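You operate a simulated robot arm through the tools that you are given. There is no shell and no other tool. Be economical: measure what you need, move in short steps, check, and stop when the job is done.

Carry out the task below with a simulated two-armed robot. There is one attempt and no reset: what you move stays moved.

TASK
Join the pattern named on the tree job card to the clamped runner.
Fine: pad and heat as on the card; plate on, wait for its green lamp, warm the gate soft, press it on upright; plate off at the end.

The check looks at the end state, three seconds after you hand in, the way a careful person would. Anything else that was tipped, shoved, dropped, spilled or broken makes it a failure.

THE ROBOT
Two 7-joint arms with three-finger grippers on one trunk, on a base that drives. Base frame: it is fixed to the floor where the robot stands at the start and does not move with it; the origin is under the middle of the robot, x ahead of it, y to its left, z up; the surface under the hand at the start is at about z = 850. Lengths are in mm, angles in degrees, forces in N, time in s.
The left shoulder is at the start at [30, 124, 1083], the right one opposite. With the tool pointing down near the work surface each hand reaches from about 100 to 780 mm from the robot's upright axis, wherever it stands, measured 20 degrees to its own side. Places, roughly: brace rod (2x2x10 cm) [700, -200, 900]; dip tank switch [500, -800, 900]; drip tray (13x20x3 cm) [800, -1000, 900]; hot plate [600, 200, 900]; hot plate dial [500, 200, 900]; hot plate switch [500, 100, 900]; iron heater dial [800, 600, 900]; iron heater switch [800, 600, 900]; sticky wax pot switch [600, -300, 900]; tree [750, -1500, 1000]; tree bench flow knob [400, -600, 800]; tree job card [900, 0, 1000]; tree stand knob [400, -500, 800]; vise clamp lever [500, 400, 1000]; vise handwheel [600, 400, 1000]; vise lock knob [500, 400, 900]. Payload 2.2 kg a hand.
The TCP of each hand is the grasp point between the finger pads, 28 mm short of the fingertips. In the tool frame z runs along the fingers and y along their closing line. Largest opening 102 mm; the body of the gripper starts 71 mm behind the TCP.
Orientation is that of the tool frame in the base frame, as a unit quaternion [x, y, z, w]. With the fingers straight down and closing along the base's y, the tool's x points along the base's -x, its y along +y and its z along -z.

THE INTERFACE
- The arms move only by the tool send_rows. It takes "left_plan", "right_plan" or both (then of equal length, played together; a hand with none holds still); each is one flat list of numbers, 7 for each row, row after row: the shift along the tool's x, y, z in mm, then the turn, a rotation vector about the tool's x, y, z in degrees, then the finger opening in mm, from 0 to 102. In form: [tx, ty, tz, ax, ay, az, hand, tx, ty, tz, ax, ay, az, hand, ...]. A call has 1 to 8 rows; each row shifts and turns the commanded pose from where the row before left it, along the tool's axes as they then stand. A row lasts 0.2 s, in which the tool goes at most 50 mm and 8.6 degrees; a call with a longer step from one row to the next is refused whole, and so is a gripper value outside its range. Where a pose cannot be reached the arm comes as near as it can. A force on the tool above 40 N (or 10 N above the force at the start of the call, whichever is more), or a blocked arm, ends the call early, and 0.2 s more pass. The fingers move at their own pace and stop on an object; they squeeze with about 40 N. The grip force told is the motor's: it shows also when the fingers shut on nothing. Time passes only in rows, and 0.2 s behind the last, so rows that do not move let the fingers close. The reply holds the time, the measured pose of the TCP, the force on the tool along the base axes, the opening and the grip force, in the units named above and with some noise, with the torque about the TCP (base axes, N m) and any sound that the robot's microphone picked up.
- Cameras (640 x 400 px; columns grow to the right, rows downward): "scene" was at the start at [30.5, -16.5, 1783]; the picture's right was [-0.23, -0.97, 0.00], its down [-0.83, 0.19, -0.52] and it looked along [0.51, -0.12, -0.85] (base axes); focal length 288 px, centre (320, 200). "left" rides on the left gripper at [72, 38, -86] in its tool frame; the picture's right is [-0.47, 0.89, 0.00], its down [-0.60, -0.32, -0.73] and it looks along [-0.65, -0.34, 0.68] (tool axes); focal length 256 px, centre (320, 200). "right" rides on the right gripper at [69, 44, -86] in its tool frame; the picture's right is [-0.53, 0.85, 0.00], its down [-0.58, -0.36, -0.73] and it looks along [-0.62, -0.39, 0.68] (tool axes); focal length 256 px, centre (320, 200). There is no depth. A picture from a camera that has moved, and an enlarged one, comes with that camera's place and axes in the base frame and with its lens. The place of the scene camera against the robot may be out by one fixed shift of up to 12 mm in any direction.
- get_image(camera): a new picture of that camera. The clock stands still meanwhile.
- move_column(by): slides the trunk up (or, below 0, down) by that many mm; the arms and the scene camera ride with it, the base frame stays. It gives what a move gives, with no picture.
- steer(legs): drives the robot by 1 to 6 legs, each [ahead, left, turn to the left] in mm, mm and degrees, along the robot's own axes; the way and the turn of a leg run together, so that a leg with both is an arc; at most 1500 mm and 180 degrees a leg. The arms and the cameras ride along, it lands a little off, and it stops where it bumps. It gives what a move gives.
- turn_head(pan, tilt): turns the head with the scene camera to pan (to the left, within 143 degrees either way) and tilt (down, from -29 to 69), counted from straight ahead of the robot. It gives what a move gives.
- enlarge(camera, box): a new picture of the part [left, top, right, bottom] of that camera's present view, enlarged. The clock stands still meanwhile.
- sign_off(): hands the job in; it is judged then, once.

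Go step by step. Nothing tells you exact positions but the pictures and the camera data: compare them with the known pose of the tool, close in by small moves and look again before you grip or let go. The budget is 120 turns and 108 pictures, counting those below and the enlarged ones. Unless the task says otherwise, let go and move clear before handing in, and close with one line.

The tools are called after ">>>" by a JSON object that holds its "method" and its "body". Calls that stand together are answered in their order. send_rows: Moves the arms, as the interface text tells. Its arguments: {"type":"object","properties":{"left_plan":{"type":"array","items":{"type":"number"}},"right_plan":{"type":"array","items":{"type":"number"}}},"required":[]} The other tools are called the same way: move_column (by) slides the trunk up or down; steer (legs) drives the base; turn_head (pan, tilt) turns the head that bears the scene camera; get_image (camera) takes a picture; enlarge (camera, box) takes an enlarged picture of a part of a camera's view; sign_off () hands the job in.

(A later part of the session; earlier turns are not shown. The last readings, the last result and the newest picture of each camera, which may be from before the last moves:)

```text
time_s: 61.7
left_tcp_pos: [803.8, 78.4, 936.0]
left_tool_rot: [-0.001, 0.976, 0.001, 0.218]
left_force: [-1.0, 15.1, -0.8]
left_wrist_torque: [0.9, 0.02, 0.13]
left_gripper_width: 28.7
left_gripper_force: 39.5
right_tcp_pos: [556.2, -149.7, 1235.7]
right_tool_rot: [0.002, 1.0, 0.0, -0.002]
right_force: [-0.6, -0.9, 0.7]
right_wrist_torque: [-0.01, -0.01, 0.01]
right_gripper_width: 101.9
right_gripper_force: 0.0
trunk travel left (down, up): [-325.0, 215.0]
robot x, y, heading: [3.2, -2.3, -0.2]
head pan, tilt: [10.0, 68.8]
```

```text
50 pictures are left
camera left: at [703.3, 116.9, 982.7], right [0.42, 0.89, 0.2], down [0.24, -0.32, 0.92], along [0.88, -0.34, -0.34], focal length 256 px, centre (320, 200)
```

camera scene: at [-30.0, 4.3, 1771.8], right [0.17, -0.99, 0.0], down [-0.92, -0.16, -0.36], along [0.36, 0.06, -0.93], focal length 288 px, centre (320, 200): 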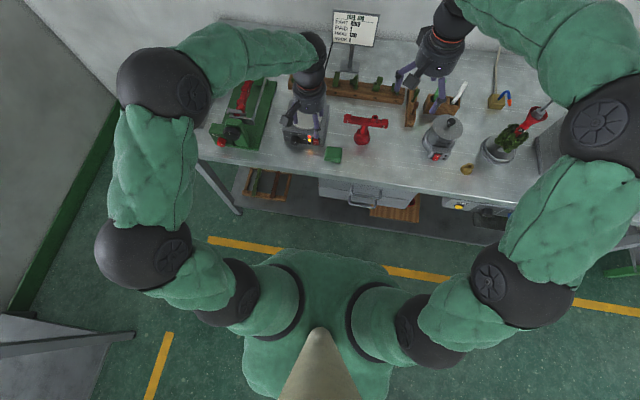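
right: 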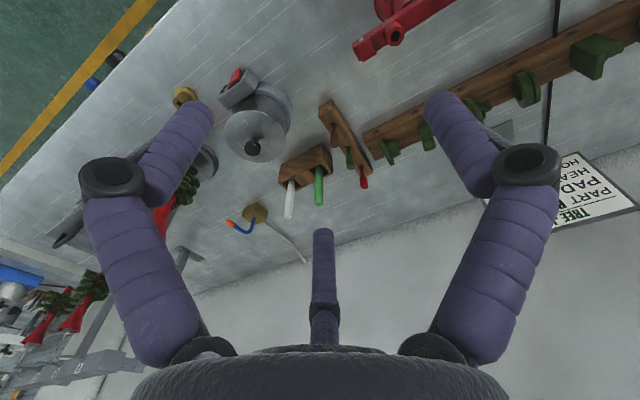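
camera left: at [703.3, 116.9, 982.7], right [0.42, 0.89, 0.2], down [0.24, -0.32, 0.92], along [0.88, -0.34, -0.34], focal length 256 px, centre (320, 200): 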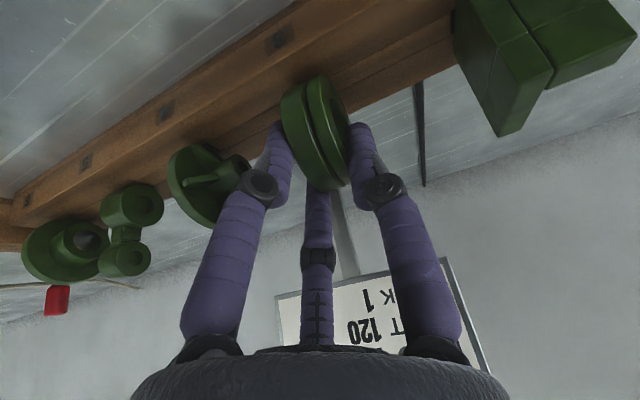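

Gripped with a 15 N side load; I relieve it by 2 mm and lift straight up.

>>> {"method": "send_rows", "body": {"left_plan": [0, 2, 0, 0, 0, 0, 10, 0, 0, 0, 0, 0, 0, 10, -4.3, 0, -9, 0, 0, 0, 10, -8.5, 0, -18, 0, 0, 0, 10, -12.8, 0, -27, 0, 0, 0, 10, -17, 0, -36, 0, 0, 0, 10]}}

>>> {"method": "get_image", "body": {"camera": "left"}}

>>> {"method": "enlarge", "body": {"camera": "scene", "box": [260, 50, 420, 170]}}

```text
time_s: 63.1
left_tcp_pos: [802.7, 75.7, 1037.3]
left_tool_rot: [0.002, 0.976, 0.0, 0.219]
left_force: [0.1, -1.4, -0.6]
left_wrist_torque: [0.01, -0.09, 0.03]
left_gripper_width: 28.0
left_gripper_force: 40.6
right_tcp_pos: [556.3, -151.6, 1234.6]
right_tool_rot: [0.001, 1.0, -0.001, -0.001]
right_force: [0.1, -0.1, -0.6]
right_wrist_torque: [0.0, 0.0, 0.01]
right_gripper_width: 102.0
right_gripper_force: 0.0
trunk travel left (down, up): [-325.0, 215.0]
robot x, y, heading: [5.8, -10.1, -0.4]
head pan, tilt: [10.0, 68.8]
```

```text
49 pictures are left
camera left: at [701.6, 112.8, 1083.4], right [0.42, 0.88, 0.2], down [0.23, -0.32, 0.92], along [0.88, -0.34, -0.34], focal length 256 px, centre (320, 200)
```

left: 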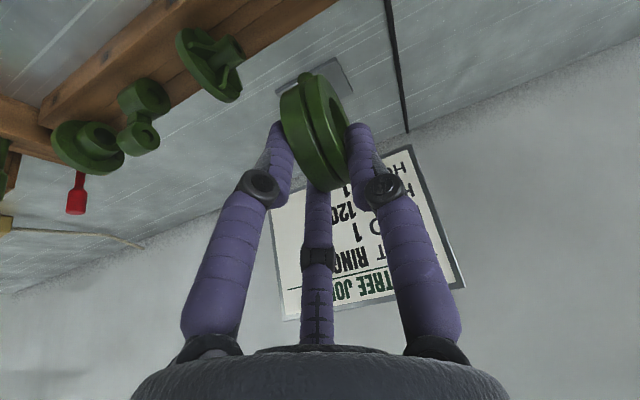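

```text
3.33 times, centred on (340, 110) of scene
camera zoom: at [23.7, 3.3, 1771.8], right [0.17, -0.99, 0.0], down [-0.92, -0.16, -0.36], along [0.36, 0.06, -0.93], focal length 960 px, centre (253, 500)
```

zoom: 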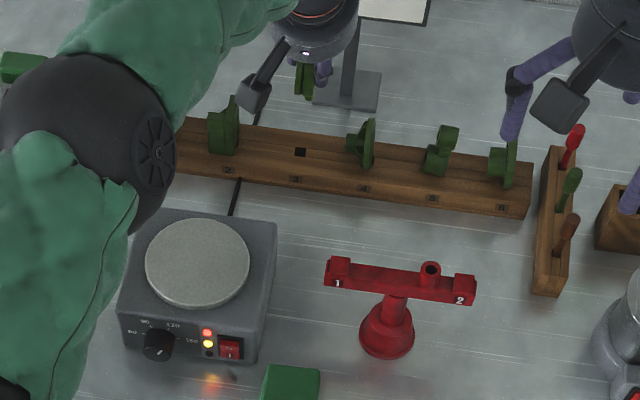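

The ring is out, its gate stub visible at the bottom. I zoom to measure the gate against the hand.

>>> {"method": "enlarge", "body": {"camera": "left", "box": [256, 55, 384, 215]}}

```text
2.50 times, centred on (320, 135) of left
camera zoom: at [701.6, 112.8, 1083.4], right [0.42, 0.88, 0.2], down [0.23, -0.32, 0.92], along [0.88, -0.34, -0.34], focal length 640 px, centre (320, 362)
```

zoom: 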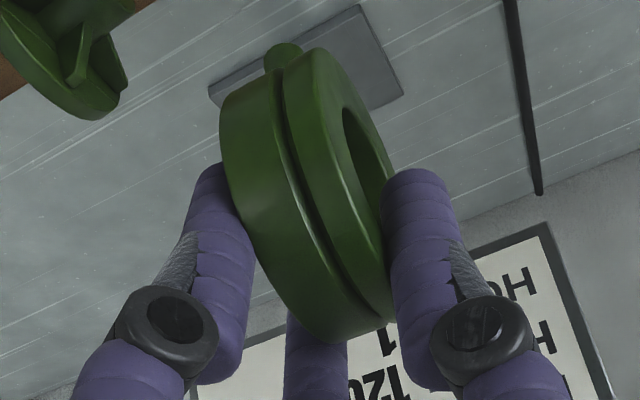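

The gate tip is about 73 mm below the TCP. I carry the ring to above the hot plate's centre and check the lamps.

>>> {"method": "send_rows", "body": {"left_plan": [35.6, 16.6, -21.2, 0, 0, 0, 10, 35.6, 16.6, -21.2, 0, 0, 0, 10, 35.6, 16.6, -21.2, 0, 0, 0, 10, 35.6, 16.6, -21.2, 0, 0, 0, 10, 35.6, 16.6, -21.2, 0, 0, 0, 10]}}

>>> {"method": "enlarge", "body": {"camera": "scene", "box": [260, 70, 380, 160]}}

>>> {"method": "get_image", "body": {"camera": "left"}}

```text
time_s: 64.3
left_tcp_pos: [597.5, 159.3, 1056.3]
left_tool_rot: [0.001, 0.976, 0.0, 0.22]
left_force: [-0.9, 0.5, 0.5]
left_wrist_torque: [0.0, -0.05, 0.03]
left_gripper_width: 28.4
left_gripper_force: 40.2
right_tcp_pos: [553.5, -150.2, 1235.8]
right_tool_rot: [0.001, 1.0, 0.001, -0.001]
right_force: [0.2, 0.4, 0.2]
right_wrist_torque: [-0.02, -0.05, 0.0]
right_gripper_width: 101.8
right_gripper_force: 0.1
trunk travel left (down, up): [-325.0, 215.0]
robot x, y, heading: [4.2, -5.0, -0.5]
head pan, tilt: [10.0, 68.8]
```

```text
4.44 times, centred on (320, 115) of scene
camera zoom: at [22.5, 5.0, 1771.8], right [0.17, -0.99, 0.0], down [-0.92, -0.16, -0.36], along [0.36, 0.06, -0.93], focal length 1280 px, centre (320, 578)
```

zoom: 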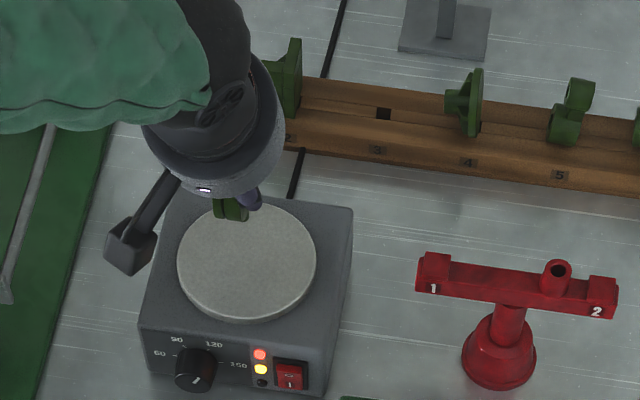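

```text
45 pictures are left
camera left: at [496.1, 198.4, 1103.6], right [0.42, 0.88, 0.2], down [0.23, -0.32, 0.92], along [0.88, -0.34, -0.34], focal length 256 px, centre (320, 200)
```

left: 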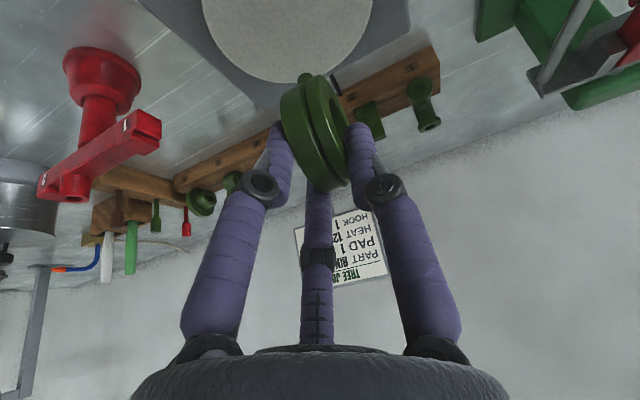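

Lamps still red and yellow, so I use the waiting time to locate pad 1: I yaw the hand 60° (ring held) to look at the vise from two heights.

>>> {"method": "send_rows", "body": {"left_plan": [0, 0, 0, -3.65, 0, -7.76, 10, 0, 0, 0, -3.65, 0, -7.76, 10, 0, 0, 0, -3.65, 0, -7.76, 10, 0, 0, 0, -3.65, 0, -7.76, 10, 0, 0, 0, -3.65, 0, -7.76, 10, 0, 0, 0, -3.65, 0, -7.76, 10, 0, 0, 0, -3.65, 0, -7.76, 10]}}

>>> {"method": "get_image", "body": {"camera": "left"}}

>>> {"method": "send_rows", "body": {"left_plan": [-12.8, 0, -27.2, 0, 0, 0, 10, -12.8, 0, -27.2, 0, 0, 0, 10, -12.8, 0, -27.2, 0, 0, 0, 10, -12.8, 0, -27.2, 0, 0, 0, 10]}}

>>> {"method": "get_image", "body": {"camera": "left"}}

```text
time_s: 65.9
left_tcp_pos: [597.5, 160.7, 1056.9]
left_tool_rot: [-0.489, 0.844, 0.11, 0.188]
left_force: [0.4, 0.3, 0.1]
left_wrist_torque: [-0.01, 0.01, 0.01]
left_gripper_width: 28.6
left_gripper_force: 40.0
right_tcp_pos: [556.7, -150.7, 1234.0]
right_tool_rot: [0.002, 1.0, 0.0, -0.001]
right_force: [-0.6, 0.3, -0.1]
right_wrist_torque: [0.01, -0.01, -0.03]
right_gripper_width: 102.1
right_gripper_force: 0.1
trunk travel left (down, up): [-325.0, 215.0]
robot x, y, heading: [2.1, -5.7, -0.1]
head pan, tilt: [10.0, 68.8]
```

```text
44 pictures are left
camera left: at [515.3, 89.9, 1103.6], right [-0.56, 0.81, 0.2], down [0.39, 0.04, 0.92], along [0.73, 0.59, -0.34], focal length 256 px, centre (320, 200)
```

left: 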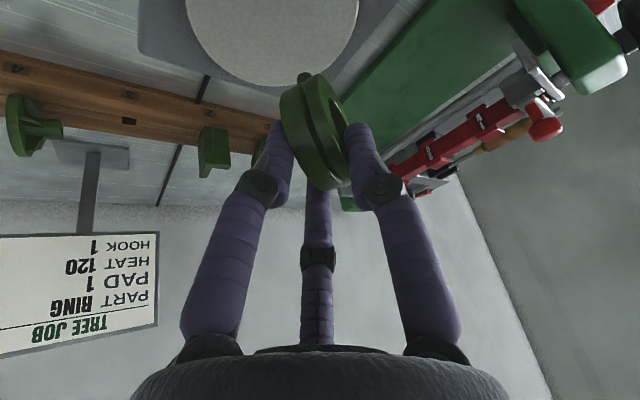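

```text
time_s: 66.9
left_tcp_pos: [597.5, 160.8, 1179.1]
left_tool_rot: [-0.488, 0.845, 0.11, 0.19]
left_force: [-0.9, 0.6, -0.8]
left_wrist_torque: [0.0, -0.01, 0.02]
left_gripper_width: 28.5
left_gripper_force: 39.9
right_tcp_pos: [554.8, -152.5, 1234.6]
right_tool_rot: [0.002, 1.0, -0.001, -0.002]
right_force: [-0.1, 0.2, 0.3]
right_wrist_torque: [0.01, 0.0, -0.01]
right_gripper_width: 102.0
right_gripper_force: 0.0
trunk travel left (down, up): [-325.0, 215.0]
robot x, y, heading: [7.7, -3.2, -0.4]
head pan, tilt: [10.0, 68.8]
```

```text
43 pictures are left
camera left: at [516.0, 90.6, 1225.2], right [-0.56, 0.81, 0.2], down [0.39, 0.04, 0.92], along [0.73, 0.59, -0.34], focal length 256 px, centre (320, 200)
```

left: 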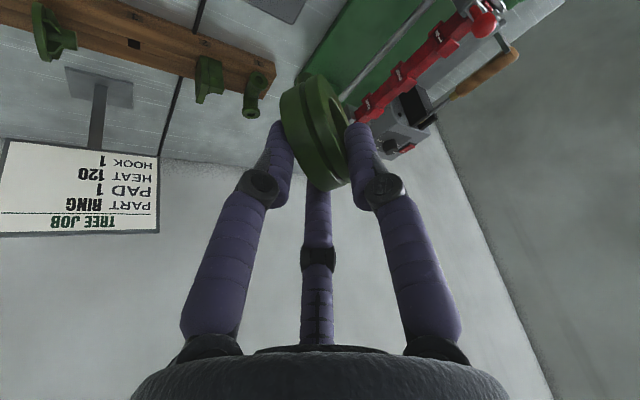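

>>> {"method": "enlarge", "body": {"camera": "left", "box": [400, 0, 528, 80]}}

>>> {"method": "send_rows", "body": {"left_plan": [12.8, 0, 27.2, 0, 0, 0, 10, 12.8, 0, 27.2, 0, 0, 0, 10, 12.8, 0, 27.2, 0, 0, 0, 10, 12.8, 0, 27.2, 0, 0, 0, 10]}}

>>> {"method": "enlarge", "body": {"camera": "left", "box": [440, 50, 600, 150]}}

>>> {"method": "enlarge", "body": {"camera": "scene", "box": [200, 70, 360, 170]}}

```text
5.00 times, centred on (464, 40) of left
camera zoom: at [516.0, 90.6, 1225.2], right [-0.56, 0.81, 0.2], down [0.39, 0.04, 0.92], along [0.73, 0.59, -0.34], focal length 1280 px, centre (-400, 1000)
```

zoom: 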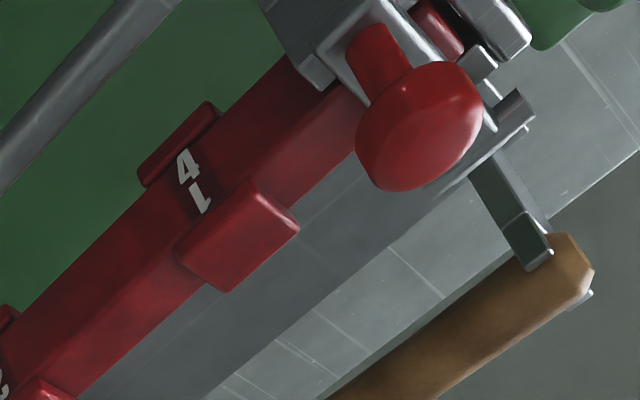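

```text
time_s: 67.9
left_tcp_pos: [599.1, 159.6, 1055.3]
left_tool_rot: [-0.488, 0.845, 0.11, 0.19]
left_force: [0.5, -0.8, 0.8]
left_wrist_torque: [-0.03, 0.02, -0.02]
left_gripper_width: 28.6
left_gripper_force: 39.9
right_tcp_pos: [556.3, -151.1, 1233.9]
right_tool_rot: [0.003, 1.0, 0.0, -0.002]
right_force: [0.8, -0.6, -0.2]
right_wrist_torque: [0.01, 0.0, 0.0]
right_gripper_width: 102.0
right_gripper_force: 0.0
trunk travel left (down, up): [-325.0, 215.0]
robot x, y, heading: [3.7, -6.2, -0.4]
head pan, tilt: [10.0, 68.8]
```

```text
4.00 times, centred on (520, 100) of left
camera zoom: at [515.6, 90.1, 1101.9], right [-0.56, 0.81, 0.2], down [0.39, 0.04, 0.92], along [0.73, 0.59, -0.34], focal length 1024 px, centre (-480, 600)
```

zoom: 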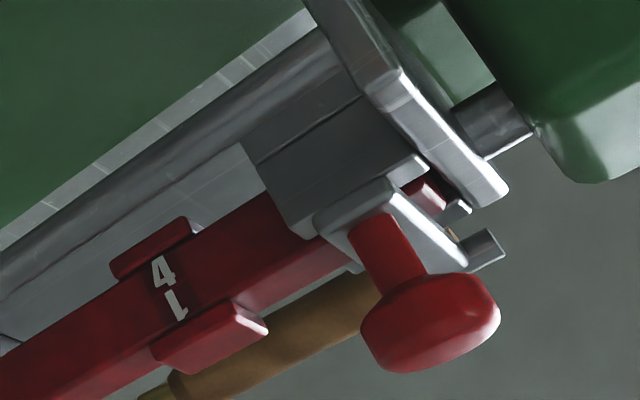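

```text
4.00 times, centred on (280, 120) of scene
camera zoom: at [25.5, 4.1, 1771.7], right [0.17, -0.99, 0.0], down [-0.92, -0.16, -0.36], along [0.36, 0.06, -0.93], focal length 1152 px, centre (480, 520)
```

zoom: 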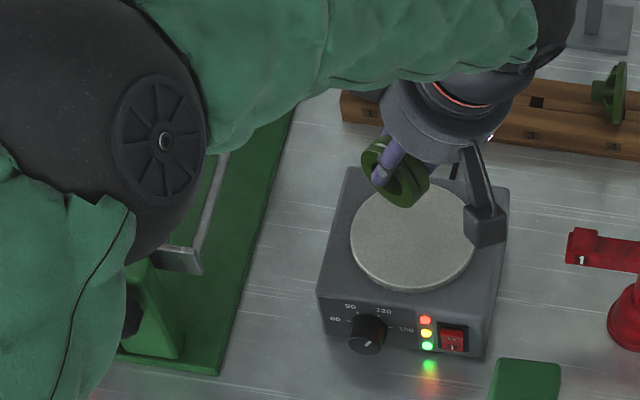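

Green lamp is on. Pad 1 top triangulates to (582, 384, 987), 20×25 mm, with the lever ball at (542, 357, 1018); the present 60° yaw clears the ball best. Now I lower the gate to the plate.

>>> {"method": "send_rows", "body": {"left_plan": [8.5, 0, 18.1, 0, 0, 0, 10, 8.5, 0, 18.1, 0, 0, 0, 10]}}

>>> {"method": "get_image", "body": {"camera": "left"}}

>>> {"method": "enlarge", "body": {"camera": "scene", "box": [270, 90, 340, 160]}}

```text
time_s: 68.5
left_tcp_pos: [597.2, 160.9, 1015.2]
left_tool_rot: [-0.488, 0.845, 0.11, 0.19]
left_force: [0.0, 0.1, 0.2]
left_wrist_torque: [-0.01, 0.0, 0.03]
left_gripper_width: 28.4
left_gripper_force: 40.5
right_tcp_pos: [556.3, -150.8, 1234.3]
right_tool_rot: [0.0, 1.0, 0.001, -0.001]
right_force: [-0.3, -0.2, 0.7]
right_wrist_torque: [0.01, 0.02, 0.01]
right_gripper_width: 102.3
right_gripper_force: 0.0
trunk travel left (down, up): [-325.0, 215.0]
robot x, y, heading: [8.1, -3.8, -0.2]
head pan, tilt: [10.0, 68.8]
```

```text
39 pictures are left
camera left: at [514.3, 91.6, 1061.3], right [-0.56, 0.81, 0.2], down [0.39, 0.04, 0.92], along [0.73, 0.59, -0.34], focal length 256 px, centre (320, 200)
```

left: 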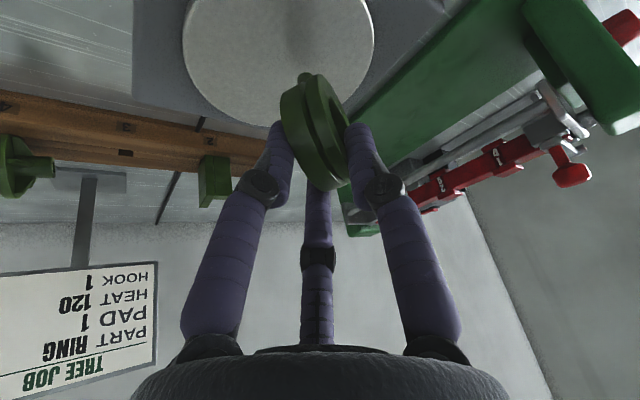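

```text
5.71 times, centred on (305, 125) of scene
camera zoom: at [24.7, 4.2, 1771.8], right [0.17, -0.99, 0.0], down [-0.92, -0.16, -0.36], along [0.36, 0.06, -0.93], focal length 1645 px, centre (406, 629)
```

zoom: 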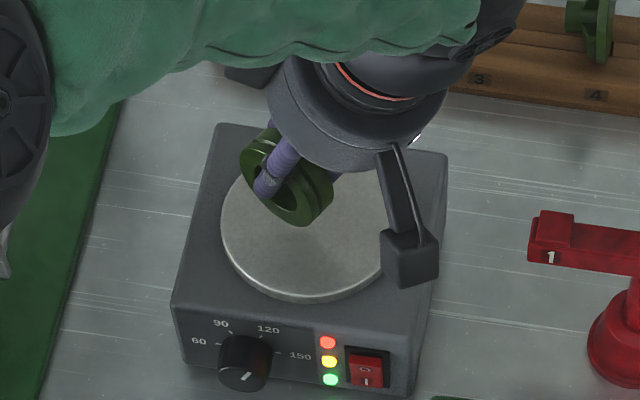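

The gate is over the disc. I lower in small steps until contact shows.

>>> {"method": "send_rows", "body": {"left_plan": [1.7, 0, 3.6, 0, 0, 0, 10, 1.7, 0, 3.6, 0, 0, 0, 10]}}

>>> {"method": "enlarge", "body": {"camera": "left", "box": [250, 20, 378, 100]}}

```text
time_s: 69.1
left_tcp_pos: [598.1, 161.3, 1007.9]
left_tool_rot: [-0.487, 0.845, 0.11, 0.191]
left_force: [0.8, -0.7, 0.1]
left_wrist_torque: [0.02, 0.01, 0.02]
left_gripper_width: 28.3
left_gripper_force: 40.0
right_tcp_pos: [556.2, -151.2, 1234.5]
right_tool_rot: [0.002, 1.0, 0.0, -0.002]
right_force: [1.3, 0.2, 0.3]
right_wrist_torque: [-0.02, -0.05, 0.0]
right_gripper_width: 101.8
right_gripper_force: 0.1
trunk travel left (down, up): [-325.0, 215.0]
robot x, y, heading: [4.7, -6.5, -0.4]
head pan, tilt: [10.0, 68.8]
```

```text
5.00 times, centred on (314, 60) of left
camera zoom: at [515.1, 91.2, 1054.8], right [-0.56, 0.81, 0.2], down [0.39, 0.04, 0.92], along [0.73, 0.59, -0.34], focal length 1280 px, centre (350, 900)
```

zoom: 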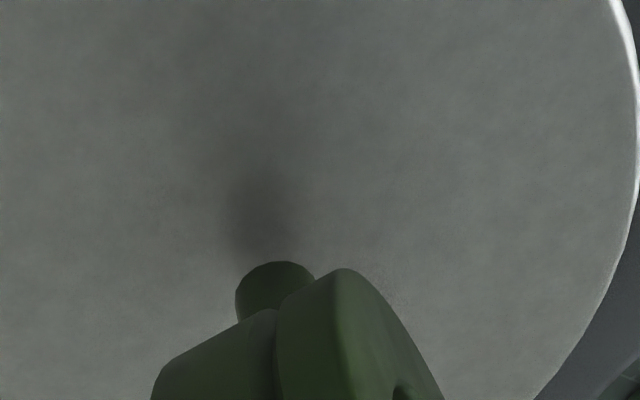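

>>> {"method": "send_rows", "body": {"left_plan": [1.28, 0, 2.72, 0, 0, 0, 10, 1.28, 0, 2.72, 0, 0, 0, 10]}}

>>> {"method": "enlarge", "body": {"camera": "left", "box": [250, 20, 378, 100]}}

```text
time_s: 69.7
left_tcp_pos: [598.0, 161.9, 1002.5]
left_tool_rot: [-0.488, 0.845, 0.108, 0.189]
left_force: [-1.5, -0.4, 3.7]
left_wrist_torque: [0.05, 0.0, 0.03]
left_gripper_width: 28.4
left_gripper_force: 39.8
right_tcp_pos: [556.1, -150.9, 1235.3]
right_tool_rot: [0.001, 1.0, 0.001, -0.002]
right_force: [0.6, 0.3, 0.1]
right_wrist_torque: [0.0, -0.04, -0.02]
right_gripper_width: 101.8
right_gripper_force: 0.1
trunk travel left (down, up): [-325.0, 215.0]
robot x, y, heading: [4.7, -4.6, -0.5]
head pan, tilt: [10.0, 68.8]
```

```text
5.00 times, centred on (314, 60) of left
camera zoom: at [515.1, 91.1, 1050.1], right [-0.56, 0.81, 0.2], down [0.39, 0.04, 0.92], along [0.73, 0.59, -0.34], focal length 1280 px, centre (350, 900)
```

zoom: 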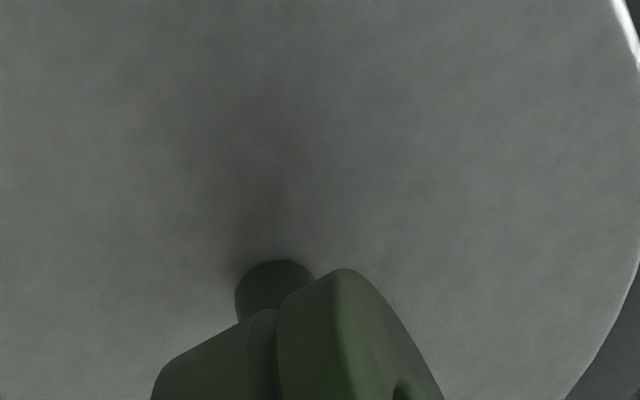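

Contact at 3.7 N. I hold and watch for softening.

>>> {"method": "send_rows", "body": {"left_plan": [0, 0, 0, 0, 0, 0, 10, 0, 0, 0, 0, 0, 0, 10, 0, 0, 0, 0, 0, 0, 10, 0, 0, 0, 0, 0, 0, 10, 0, 0, 0, 0, 0, 0, 10, 0, 0, 0, 0, 0, 0, 10, 0, 0, 0, 0, 0, 0, 10, 0, 0, 0, 0, 0, 0, 10]}}

>>> {"method": "enlarge", "body": {"camera": "left", "box": [250, 20, 378, 100]}}

```text
time_s: 71.5
left_tcp_pos: [597.0, 162.0, 1004.0]
left_tool_rot: [-0.488, 0.845, 0.108, 0.19]
left_force: [2.0, 0.7, 9.1]
left_wrist_torque: [0.13, -0.17, 0.0]
left_gripper_width: 28.3
left_gripper_force: 39.9
right_tcp_pos: [554.9, -151.4, 1234.4]
right_tool_rot: [0.001, 1.0, 0.0, -0.001]
right_force: [-0.4, 0.5, 0.0]
right_wrist_torque: [-0.02, 0.03, 0.02]
right_gripper_width: 101.7
right_gripper_force: 0.0
trunk travel left (down, up): [-325.0, 215.0]
robot x, y, heading: [4.6, -1.8, -0.3]
head pan, tilt: [10.0, 68.8]
```

```text
5.00 times, centred on (314, 60) of left
camera zoom: at [514.9, 91.0, 1050.0], right [-0.56, 0.81, 0.2], down [0.39, 0.04, 0.92], along [0.73, 0.59, -0.34], focal length 1280 px, centre (350, 900)
```

zoom: 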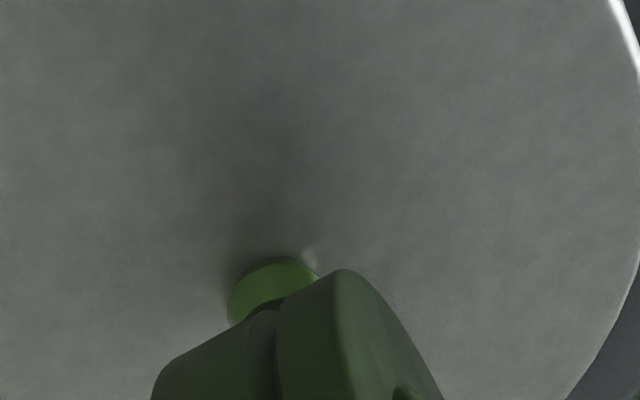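

The gate has turned glossy and swollen — soft. I lift and carry it quickly to above pad 1.

>>> {"method": "send_rows", "body": {"left_plan": [-15.7, 0, -33.2, 0, 0, 0, 10, -15.7, 0, -33.2, 0, 0, 0, 10, -15.7, 0, -33.2, 0, 0, 0, 10, -31.6, 24.7, 14.9, 0, 0, 0, 10, -31.6, 24.7, 14.9, 0, 0, 0, 10, -31.6, 24.7, 14.9, 0, 0, 0, 10, -31.6, 24.7, 14.9, 0, 0, 0, 10, -31.6, 24.7, 14.9, 0, 0, 0, 10]}}

>>> {"method": "get_image", "body": {"camera": "left"}}

>>> {"method": "enlarge", "body": {"camera": "left", "box": [240, 20, 400, 140]}}

```text
time_s: 73.3
left_tcp_pos: [576.8, 377.4, 1114.7]
left_tool_rot: [-0.487, 0.846, 0.108, 0.189]
left_force: [-0.1, -0.1, -1.2]
left_wrist_torque: [-0.03, -0.03, 0.03]
left_gripper_width: 28.4
left_gripper_force: 40.0
right_tcp_pos: [555.8, -150.5, 1235.9]
right_tool_rot: [0.002, 1.0, -0.001, -0.002]
right_force: [0.2, 0.8, -0.3]
right_wrist_torque: [0.01, 0.01, 0.0]
right_gripper_width: 102.1
right_gripper_force: 0.1
trunk travel left (down, up): [-325.0, 215.0]
robot x, y, heading: [6.8, -2.5, -0.4]
head pan, tilt: [10.0, 68.8]
```

```text
34 pictures are left
camera left: at [493.9, 307.2, 1161.2], right [-0.56, 0.81, 0.2], down [0.39, 0.04, 0.92], along [0.73, 0.59, -0.34], focal length 256 px, centre (320, 200)
```

left: 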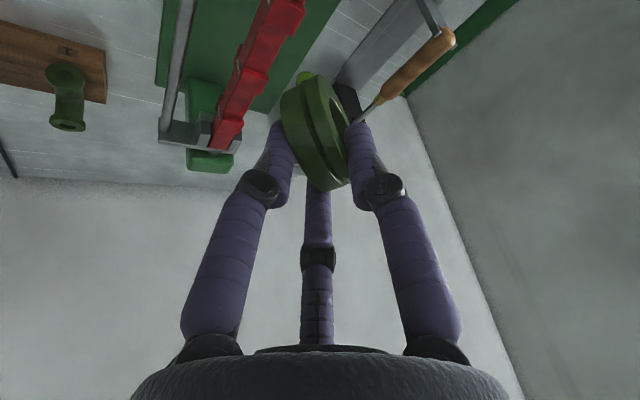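

```text
3.33 times, centred on (320, 80) of left
camera zoom: at [493.9, 307.2, 1161.2], right [-0.56, 0.81, 0.2], down [0.39, 0.04, 0.92], along [0.73, 0.59, -0.34], focal length 853 px, centre (320, 600)
```

zoom: 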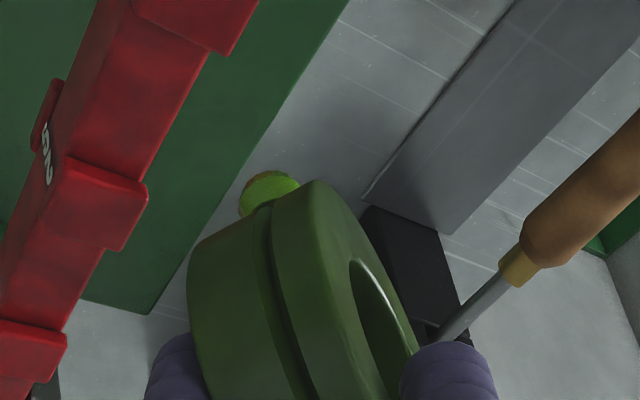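

Alignment is good (≈1–2 mm off in y). I descend 45 mm with a small correction and check.

>>> {"method": "send_rows", "body": {"left_plan": [10.8, -0.75, 19.8, 0, 0, 0, 10, 9.6, 0, 20.3, 0, 0, 0, 10]}}

>>> {"method": "enlarge", "body": {"camera": "left", "box": [240, 20, 400, 140]}}

>>> {"method": "enlarge", "body": {"camera": "scene", "box": [180, 60, 300, 150]}}

```text
time_s: 73.9
left_tcp_pos: [577.3, 372.6, 1069.1]
left_tool_rot: [-0.488, 0.845, 0.109, 0.189]
left_force: [0.0, 0.2, 0.1]
left_wrist_torque: [-0.03, -0.02, 0.0]
left_gripper_width: 27.9
left_gripper_force: 40.3
right_tcp_pos: [555.7, -150.0, 1233.5]
right_tool_rot: [0.001, 1.0, 0.0, -0.002]
right_force: [-0.9, 1.0, -0.6]
right_wrist_torque: [-0.01, 0.04, 0.02]
right_gripper_width: 102.1
right_gripper_force: 0.2
trunk travel left (down, up): [-325.0, 215.0]
robot x, y, heading: [4.1, -8.8, -0.1]
head pan, tilt: [10.0, 68.8]
```

```text
3.33 times, centred on (320, 80) of left
camera zoom: at [494.1, 303.6, 1115.8], right [-0.56, 0.81, 0.2], down [0.39, 0.04, 0.92], along [0.73, 0.59, -0.34], focal length 853 px, centre (320, 600)
```

zoom: 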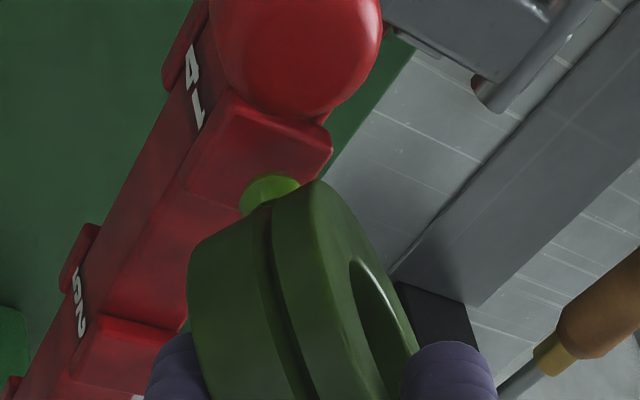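

```text
4.44 times, centred on (240, 105) of scene
camera zoom: at [25.1, 4.2, 1771.7], right [0.17, -0.99, 0.0], down [-0.92, -0.16, -0.36], along [0.36, 0.06, -0.93], focal length 1280 px, centre (676, 622)
```

zoom: 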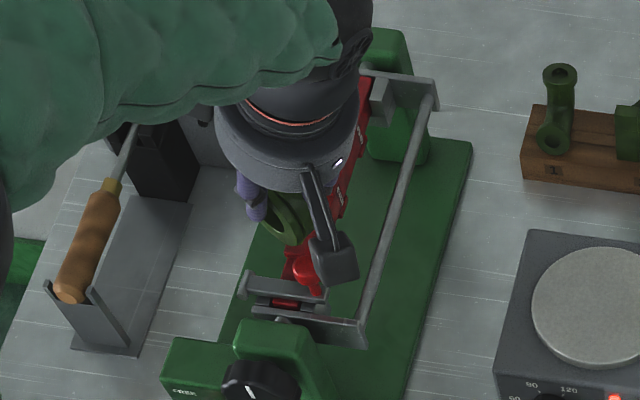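

Gate sits over the pad centre within about a millimetre. I lower the last ~9 mm and press.

>>> {"method": "send_rows", "body": {"left_plan": [1.7, 0, 3.6, 0, 0, 0, 10, 1.7, 0, 3.6, 0, 0, 0, 10, 0.85, 0, 1.8, 0, 0, 0, 10]}}

>>> {"method": "enlarge", "body": {"camera": "left", "box": [240, 20, 400, 140]}}

```text
time_s: 74.7
left_tcp_pos: [578.8, 373.0, 1061.1]
left_tool_rot: [-0.488, 0.845, 0.109, 0.191]
left_force: [-3.3, -0.6, 9.9]
left_wrist_torque: [0.01, 0.16, 0.03]
left_gripper_width: 28.2
left_gripper_force: 40.4
right_tcp_pos: [553.9, -151.5, 1234.2]
right_tool_rot: [0.002, 1.0, 0.0, -0.002]
right_force: [0.1, -0.1, -0.1]
right_wrist_torque: [0.0, 0.01, -0.02]
right_gripper_width: 102.0
right_gripper_force: 0.1
trunk travel left (down, up): [-325.0, 215.0]
robot x, y, heading: [5.6, -1.9, -0.5]
head pan, tilt: [10.0, 68.8]
```

```text
3.33 times, centred on (320, 80) of left
camera zoom: at [495.7, 303.4, 1107.0], right [-0.56, 0.81, 0.2], down [0.39, 0.04, 0.92], along [0.73, 0.59, -0.34], focal length 853 px, centre (320, 600)
```

zoom: 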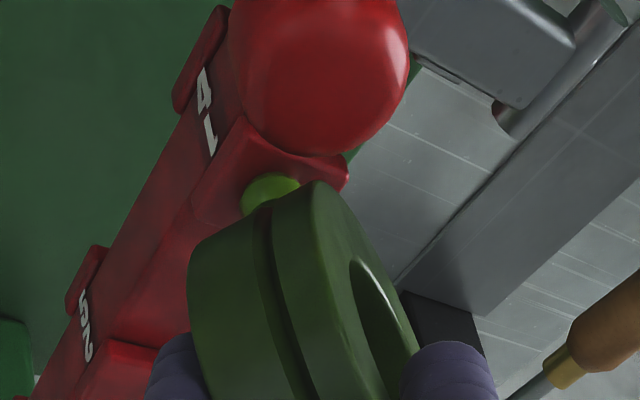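

Contact at 10 N, gate on the pad. I press 1 mm more and hold while it sets.

>>> {"method": "send_rows", "body": {"left_plan": [0.43, 0, 0.9, 0, 0, 0, 10, 0, 0, 0, 0, 0, 0, 10, 0, 0, 0, 0, 0, 0, 10, 0, 0, 0, 0, 0, 0, 10, 0, 0, 0, 0, 0, 0, 10, 0, 0, 0, 0, 0, 0, 10, 0, 0, 0, 0, 0, 0, 10, 0, 0, 0, 0, 0, 0, 10]}}

>>> {"method": "send_rows", "body": {"left_plan": [0, 0, 0, 0, 0, 0, 10, 0, 0, 0, 0, 0, 0, 10, 0, 0, 0, 0, 0, 0, 10, 0, 0, 0, 0, 0, 0, 10, 0, 0, 0, 0, 0, 0, 10, 0, 0, 0, 0, 0, 0, 10, 0, 0, 0, 0, 0, 0, 10, 0, 0, 0, 0, 0, 0, 10]}}

>>> {"method": "enlarge", "body": {"camera": "left", "box": [240, 20, 400, 140]}}

```text
time_s: 76.5
left_tcp_pos: [578.4, 373.8, 1060.8]
left_tool_rot: [-0.489, 0.844, 0.11, 0.191]
left_force: [1.3, 3.6, 24.6]
left_wrist_torque: [0.47, -0.15, -0.01]
left_gripper_width: 28.3
left_gripper_force: 39.9
right_tcp_pos: [555.6, -153.1, 1236.1]
right_tool_rot: [0.001, 1.0, 0.0, -0.001]
right_force: [-0.1, 0.4, 0.1]
right_wrist_torque: [0.0, -0.01, 0.04]
right_gripper_width: 102.2
right_gripper_force: 0.0
trunk travel left (down, up): [-325.0, 215.0]
robot x, y, heading: [3.2, -3.7, -0.3]
head pan, tilt: [10.0, 68.8]
```

```text
time_s: 78.3
left_tcp_pos: [578.5, 373.3, 1060.7]
left_tool_rot: [-0.489, 0.844, 0.109, 0.191]
left_force: [1.2, 3.6, 25.8]
left_wrist_torque: [0.49, -0.21, 0.01]
left_gripper_width: 28.4
left_gripper_force: 39.6
right_tcp_pos: [553.6, -152.2, 1234.1]
right_tool_rot: [0.002, 1.0, 0.0, -0.001]
right_force: [0.5, -0.5, -0.6]
right_wrist_torque: [0.0, 0.03, -0.02]
right_gripper_width: 101.9
right_gripper_force: 0.0
trunk travel left (down, up): [-325.0, 215.0]
robot x, y, heading: [6.2, -3.8, -0.4]
head pan, tilt: [10.0, 68.8]
```

```text
3.33 times, centred on (320, 80) of left
camera zoom: at [495.7, 303.1, 1106.3], right [-0.56, 0.81, 0.2], down [0.39, 0.04, 0.92], along [0.73, 0.59, -0.34], focal length 853 px, centre (320, 600)
```

zoom: 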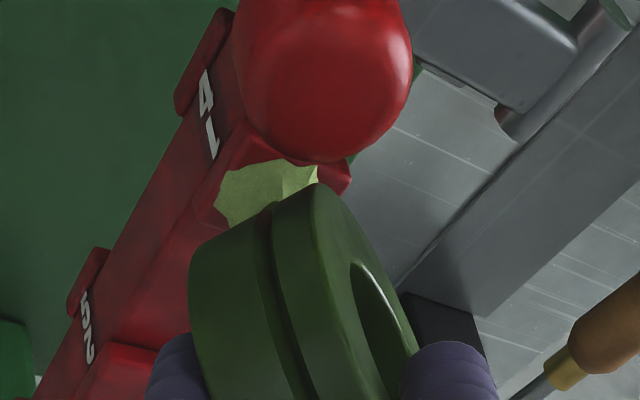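

A wax bead has fused on the pad. I hold a bit longer, unload slightly, and open the fingers.

>>> {"method": "send_rows", "body": {"left_plan": [0, 0, 0, 0, 0, 0, 10, 0, 0, 0, 0, 0, 0, 10, 0, 0, 0, 0, 0, 0, 10, 0, 0, 0, 0, 0, 0, 10, 0, 0, 0, 0, 0, 0, 10, 0, 0, 0, 0, 0, 0, 10, 0, 0, 0, 0, 0, 0, 10, 0, 0, 0, 0, 0, 0, 10]}}

>>> {"method": "send_rows", "body": {"left_plan": [0, 0, 0, 0, 0, 0, 10, 0, 0, 0, 0, 0, 0, 10, -0.35, 0, -0.75, 0, 0, 0, 10, -0.2, 0, -0.4, 0, 0, 0, 10, 0, 0, 0, 0, 0, 0, 10]}}

```text
time_s: 80.1
left_tcp_pos: [578.5, 372.8, 1059.6]
left_tool_rot: [-0.488, 0.844, 0.11, 0.191]
left_force: [1.8, 3.5, 25.4]
left_wrist_torque: [0.48, -0.22, 0.03]
left_gripper_width: 28.6
left_gripper_force: 40.6
right_tcp_pos: [554.5, -151.8, 1234.8]
right_tool_rot: [0.002, 1.0, 0.0, -0.002]
right_force: [0.7, -0.1, 0.1]
right_wrist_torque: [0.0, 0.0, 0.02]
right_gripper_width: 101.8
right_gripper_force: 0.2
trunk travel left (down, up): [-325.0, 215.0]
robot x, y, heading: [5.4, -3.8, -0.3]
head pan, tilt: [10.0, 68.8]
```

```text
time_s: 81.3
left_tcp_pos: [578.8, 373.0, 1060.5]
left_tool_rot: [-0.488, 0.845, 0.11, 0.19]
left_force: [4.4, 6.2, 17.5]
left_wrist_torque: [0.57, -0.32, -0.02]
left_gripper_width: 28.4
left_gripper_force: 39.3
right_tcp_pos: [556.2, -151.6, 1234.3]
right_tool_rot: [0.001, 1.0, 0.0, -0.001]
right_force: [-0.4, 0.3, -0.6]
right_wrist_torque: [0.01, 0.01, 0.0]
right_gripper_width: 101.9
right_gripper_force: 0.0
trunk travel left (down, up): [-325.0, 215.0]
robot x, y, heading: [4.1, -4.9, -0.5]
head pan, tilt: [10.0, 68.8]
```

>>> {"method": "send_rows", "body": {"left_plan": [-0.4, 0, -0.9, 0, 0, 0, 10, -0.4, 0, -0.9, 0, 0, 0, 10, 0, 0, 0, 0, 0, 0, 32, 0, 0, 0, 0, 0, 0, 40, 0, 0, 0, 0, 0, 0, 50, 0, 0, 0, 0, 0, 0, 60]}}

>>> {"method": "get_image", "body": {"camera": "left"}}

```text
time_s: 82.7
left_tcp_pos: [578.6, 372.6, 1059.8]
left_tool_rot: [-0.488, 0.845, 0.109, 0.19]
left_force: [-0.3, -0.6, 0.1]
left_wrist_torque: [-0.01, 0.0, -0.03]
left_gripper_width: 60.2
left_gripper_force: 0.0
right_tcp_pos: [556.0, -151.7, 1234.5]
right_tool_rot: [0.001, 1.0, 0.0, -0.003]
right_force: [0.1, 0.3, 0.0]
right_wrist_torque: [0.0, 0.01, 0.01]
right_gripper_width: 102.0
right_gripper_force: 0.0
trunk travel left (down, up): [-325.0, 215.0]
robot x, y, heading: [9.8, -2.7, -0.4]
head pan, tilt: [10.0, 68.8]
```

```text
28 pictures are left
camera left: at [496.0, 302.8, 1107.5], right [-0.56, 0.81, 0.2], down [0.39, 0.04, 0.92], along [0.73, 0.59, -0.34], focal length 256 px, centre (320, 200)
```

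left: 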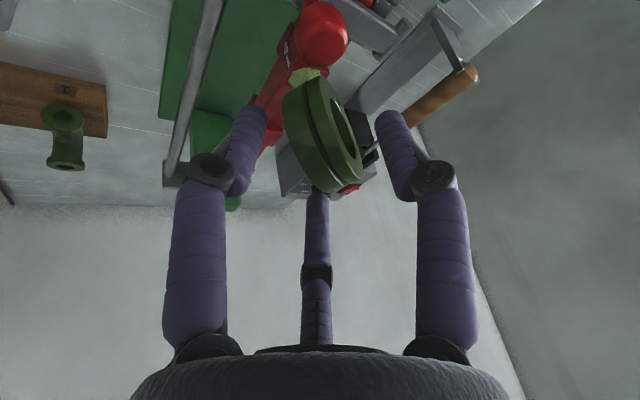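

The ring stands on the pad on its own. I withdraw straight along the tool axis and check it.

>>> {"method": "send_rows", "body": {"left_plan": [0, 0, -20, 0, 0, 0, 60, 0, 0, -30, 0, 0, 0, 60, 0, 0, -40, 0, 0, 0, 60, 0, 0, -40, 0, 0, 0, 60]}}

>>> {"method": "get_image", "body": {"camera": "left"}}

>>> {"method": "enlarge", "body": {"camera": "left", "box": [230, 20, 430, 180]}}

```text
time_s: 83.7
left_tcp_pos: [549.4, 325.5, 1180.0]
left_tool_rot: [-0.488, 0.845, 0.11, 0.189]
left_force: [0.2, -0.1, 0.2]
left_wrist_torque: [0.0, 0.02, 0.0]
left_gripper_width: 59.9
left_gripper_force: 0.0
right_tcp_pos: [555.1, -152.6, 1235.2]
right_tool_rot: [0.001, 1.0, 0.0, -0.002]
right_force: [-0.7, 0.8, 1.3]
right_wrist_torque: [0.04, -0.02, 0.01]
right_gripper_width: 102.1
right_gripper_force: 0.0
trunk travel left (down, up): [-325.0, 215.0]
robot x, y, heading: [3.4, -2.1, -0.2]
head pan, tilt: [10.0, 68.8]
```

```text
27 pictures are left
camera left: at [467.3, 255.3, 1226.5], right [-0.56, 0.81, 0.2], down [0.39, 0.04, 0.92], along [0.73, 0.59, -0.34], focal length 256 px, centre (320, 200)
```

left: 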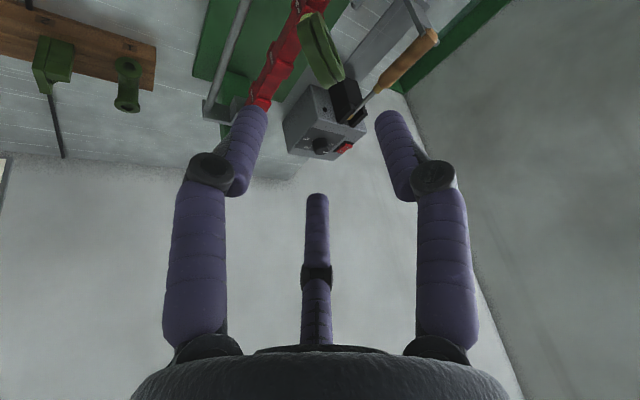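

```text
2.50 times, centred on (330, 100) of left
camera zoom: at [467.3, 255.3, 1226.5], right [-0.56, 0.81, 0.2], down [0.39, 0.04, 0.92], along [0.73, 0.59, -0.34], focal length 640 px, centre (295, 450)
```

zoom: 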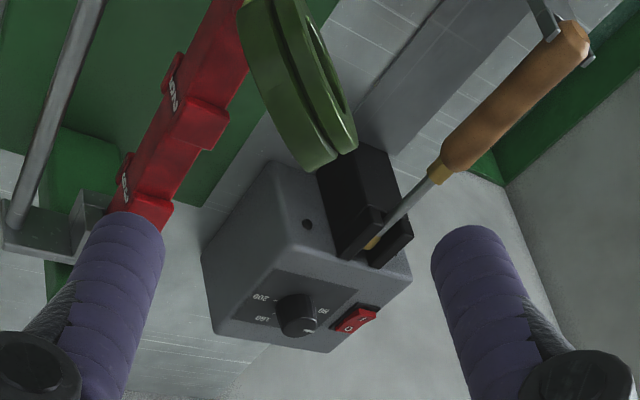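

The ring is standing; now the plate must go off. I turn the hand back, close it, and go in front of the rocker.

>>> {"method": "send_rows", "body": {"left_plan": [0, 0, 0, 3.65, 0, 7.76, 60, 0, 0, 0, 3.65, 0, 7.76, 40, 0, 0, 0, 3.65, 0, 7.76, 20, 0, 0, 0, 3.65, 0, 7.76, 2, 0, 0, 0, 3.65, 0, 7.76, 2, 0, 0, 0, 3.65, 0, 7.76, 2, 0, 0, 0, 3.65, 0, 7.76, 2]}}

>>> {"method": "send_rows", "body": {"left_plan": [20.4, -34.8, 2.6, 0, 0, 0, 2, 20.4, -34.8, 2.6, 0, 0, 0, 2, 20.4, -34.8, 2.6, 0, 0, 0, 2, 20.4, -34.8, 2.6, 0, 0, 0, 2, 20.4, -34.8, 2.6, 0, 0, 0, 2, 20.4, -34.8, 2.6, 0, 0, 0, 2]}}

```text
time_s: 85.3
left_tcp_pos: [551.4, 325.6, 1178.5]
left_tool_rot: [0.001, 0.976, 0.0, 0.218]
left_force: [0.1, -0.7, 0.0]
left_wrist_torque: [-0.01, -0.01, -0.03]
left_gripper_width: 2.6
left_gripper_force: 0.1
right_tcp_pos: [555.6, -150.4, 1233.5]
right_tool_rot: [0.002, 1.0, 0.0, -0.001]
right_force: [0.2, -0.9, 0.4]
right_wrist_torque: [0.04, -0.02, -0.01]
right_gripper_width: 102.1
right_gripper_force: 0.1
trunk travel left (down, up): [-325.0, 215.0]
robot x, y, heading: [4.3, -6.2, -0.4]
head pan, tilt: [10.0, 68.8]
```

```text
time_s: 86.7
left_tcp_pos: [447.4, 115.5, 1112.4]
left_tool_rot: [0.001, 0.976, 0.0, 0.219]
left_force: [0.0, 0.3, -0.1]
left_wrist_torque: [0.02, -0.03, -0.04]
left_gripper_width: 2.5
left_gripper_force: 0.7
right_tcp_pos: [555.5, -153.3, 1234.1]
right_tool_rot: [0.002, 1.0, 0.0, -0.001]
right_force: [0.5, 0.1, -0.2]
right_wrist_torque: [0.03, -0.06, -0.01]
right_gripper_width: 102.1
right_gripper_force: 0.1
trunk travel left (down, up): [-325.0, 215.0]
robot x, y, heading: [8.2, -5.5, -0.3]
head pan, tilt: [10.0, 68.8]
```

>>> {"method": "send_rows", "body": {"left_plan": [11.8, 0.1, 38, 0, 0, 0, 0, 11.8, 0.1, 38, 0, 0, 0, 0, 11.8, 0.1, 38, 0, 0, 0, 0, 11.8, 0.1, 38, 0, 0, 0, 0, 11.6, 0.1, 38, 0, 0, 0, 0]}}

>>> {"method": "get_image", "body": {"camera": "left"}}

```text
time_s: 87.9
left_tcp_pos: [475.8, 116.2, 912.8]
left_tool_rot: [0.0, 0.976, 0.001, 0.219]
left_force: [0.5, 0.4, 0.2]
left_wrist_torque: [-0.01, 0.03, 0.05]
left_gripper_width: 2.0
left_gripper_force: 31.3
right_tcp_pos: [557.5, -152.1, 1233.9]
right_tool_rot: [0.003, 1.0, 0.001, -0.002]
right_force: [-0.9, -0.4, -0.2]
right_wrist_torque: [0.02, 0.02, 0.04]
right_gripper_width: 102.0
right_gripper_force: 0.0
trunk travel left (down, up): [-325.0, 215.0]
robot x, y, heading: [9.0, -5.2, 0.0]
head pan, tilt: [10.0, 68.8]
```

```text
25 pictures are left
camera left: at [374.9, 154.1, 959.5], right [0.42, 0.89, 0.2], down [0.23, -0.32, 0.92], along [0.88, -0.34, -0.34], focal length 256 px, centre (320, 200)
```

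left: 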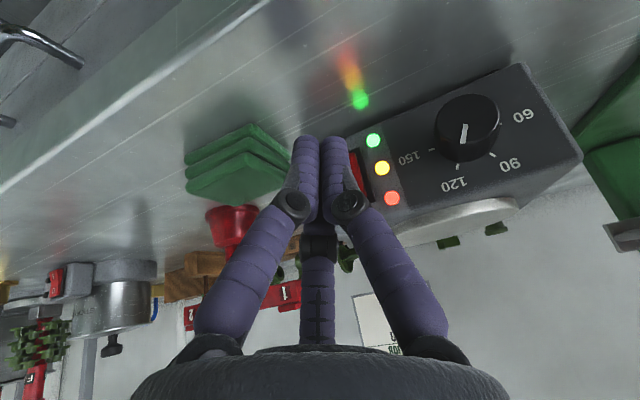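

>>> {"method": "send_rows", "body": {"left_plan": [-11.3, 0, 5.3, 0, 0, 0, 0, -11.3, 0, 5.3, 0, 0, 0, 0, -3.6, 0, 1.7, 0, 0, 0, 0, -3.6, 0, 1.7, 0, 0, 0, 0]}}

>>> {"method": "get_image", "body": {"camera": "left"}}

```text
time_s: 88.9
left_tcp_pos: [507.0, 117.1, 914.8]
left_tool_rot: [0.0, 0.976, 0.0, 0.218]
left_force: [0.5, -0.1, 0.0]
left_wrist_torque: [-0.05, 0.01, 0.0]
left_gripper_width: 2.3
left_gripper_force: 32.0
right_tcp_pos: [557.0, -152.4, 1234.5]
right_tool_rot: [0.001, 1.0, 0.0, -0.002]
right_force: [1.2, 0.1, 0.4]
right_wrist_torque: [0.03, 0.06, -0.03]
right_gripper_width: 102.2
right_gripper_force: 0.1
trunk travel left (down, up): [-325.0, 215.0]
robot x, y, heading: [5.0, -2.6, -0.3]
head pan, tilt: [10.0, 68.8]
```

```text
24 pictures are left
camera left: at [406.7, 153.8, 961.3], right [0.42, 0.88, 0.2], down [0.23, -0.32, 0.92], along [0.88, -0.34, -0.34], focal length 256 px, centre (320, 200)
```

left: 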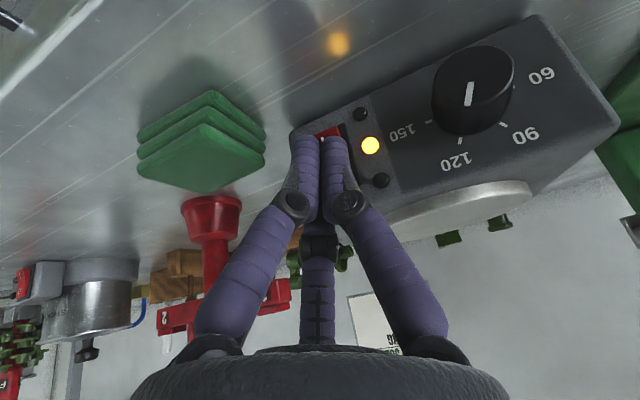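

The plate is off (red and green out; the yellow is the still-hot lamp). I withdraw back and up, then verify everything.

>>> {"method": "send_rows", "body": {"left_plan": [18, 0, -8.5, 0, 0, 0, 2, 27, 0, -12.7, 0, 0, 0, 2, -17, 0, -36, 0, 0, 0, 2, -17, 0, -36, 0, 0, 0, 2, -17, 0, -36, 0, 0, 0, 30, -17, 0, -36, 0, 0, 0, 30, -17, 0, -36, 0, 0, 0, 30]}}

>>> {"method": "turn_head", "body": {"pan": 25, "tilt": 55}}

>>> {"method": "get_image", "body": {"camera": "scene"}}

```text
time_s: 90.5
left_tcp_pos: [458.4, 115.4, 1114.8]
left_tool_rot: [0.001, 0.976, 0.0, 0.218]
left_force: [-0.6, 0.0, -0.5]
left_wrist_torque: [-0.03, 0.01, 0.0]
left_gripper_width: 30.1
left_gripper_force: 0.2
right_tcp_pos: [555.6, -151.6, 1233.8]
right_tool_rot: [0.001, 1.0, 0.0, -0.001]
right_force: [-0.6, -0.4, 0.2]
right_wrist_torque: [0.01, -0.02, -0.03]
right_gripper_width: 102.1
right_gripper_force: 0.0
trunk travel left (down, up): [-325.0, 215.0]
robot x, y, heading: [7.5, -1.1, -0.2]
head pan, tilt: [10.0, 68.8]
```

```text
time_s: 91.3
left_tcp_pos: [458.6, 116.8, 1114.2]
left_tool_rot: [0.0, 0.976, 0.0, 0.219]
left_force: [-0.6, 0.4, -0.8]
left_wrist_torque: [0.03, 0.0, 0.0]
left_gripper_width: 29.9
left_gripper_force: 0.0
right_tcp_pos: [556.2, -151.3, 1234.3]
right_tool_rot: [0.002, 1.0, -0.001, -0.001]
right_force: [-0.4, 0.3, 0.3]
right_wrist_torque: [0.02, 0.05, -0.02]
right_gripper_width: 102.0
right_gripper_force: 0.1
trunk travel left (down, up): [-325.0, 215.0]
robot x, y, heading: [6.9, -7.2, -0.1]
head pan, tilt: [25.0, 55.0]
```

```text
23 pictures are left
camera scene: at [35.0, 24.8, 1787.2], right [0.42, -0.91, 0.0], down [-0.74, -0.34, -0.57], along [0.52, 0.24, -0.82], focal length 288 px, centre (320, 200)
```

scene: 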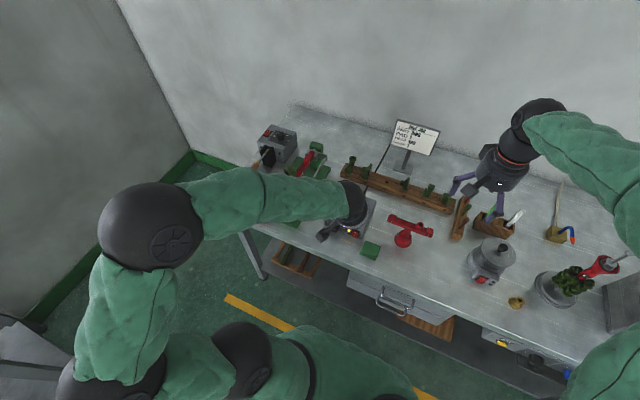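

The forearm hides the ring; I drive back 250 mm and look again.

>>> {"method": "steer", "body": {"legs": [[-250, 0, 0]]}}

>>> {"method": "enlarge", "body": {"camera": "scene", "box": [230, 60, 470, 210]}}

>>> {"method": "enlarge", "body": {"camera": "scene", "box": [250, 90, 346, 150]}}

```text
time_s: 93.1
left_tcp_pos: [212.0, 114.8, 1115.2]
left_tool_rot: [0.004, 0.976, 0.0, 0.218]
left_force: [-0.6, 0.9, 0.4]
left_wrist_torque: [0.03, -0.01, 0.01]
left_gripper_width: 30.0
left_gripper_force: 0.1
right_tcp_pos: [307.5, -154.1, 1233.8]
right_tool_rot: [0.005, 1.0, 0.0, -0.001]
right_force: [-0.8, -0.2, 0.6]
right_wrist_torque: [0.0, -0.03, 0.02]
right_gripper_width: 102.0
right_gripper_force: 0.1
trunk travel left (down, up): [-325.0, 215.0]
robot x, y, heading: [-240.1, -5.2, -0.4]
head pan, tilt: [25.0, 55.0]
```

```text
2.67 times, centred on (350, 135) of scene
camera zoom: at [-212.9, 26.5, 1787.2], right [0.41, -0.91, 0.0], down [-0.75, -0.34, -0.57], along [0.52, 0.24, -0.82], focal length 768 px, centre (240, 373)
```

zoom: 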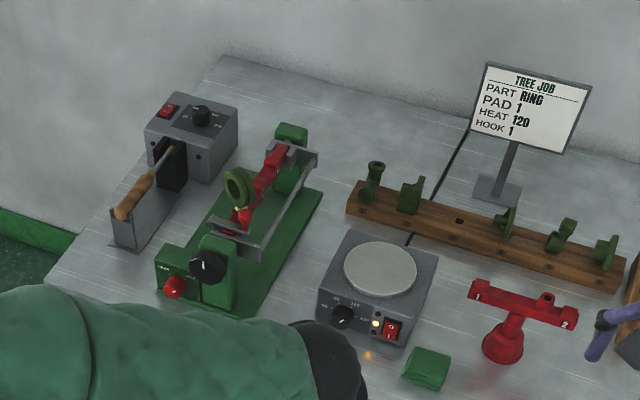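

```text
6.67 times, centred on (298, 120) of scene
camera zoom: at [-212.9, 26.5, 1787.2], right [0.41, -0.91, 0.0], down [-0.75, -0.34, -0.57], along [0.52, 0.24, -0.82], focal length 1919 px, centre (467, 733)
```

zoom: 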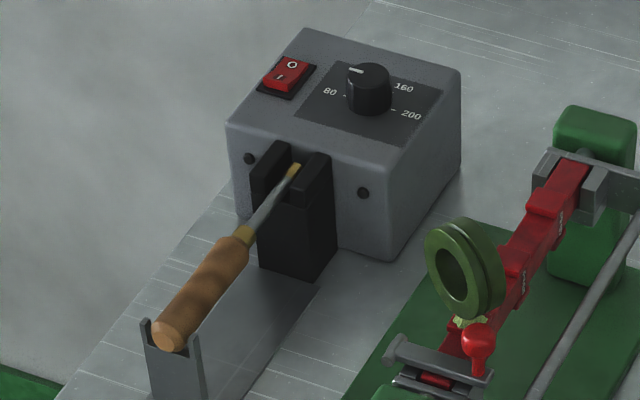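

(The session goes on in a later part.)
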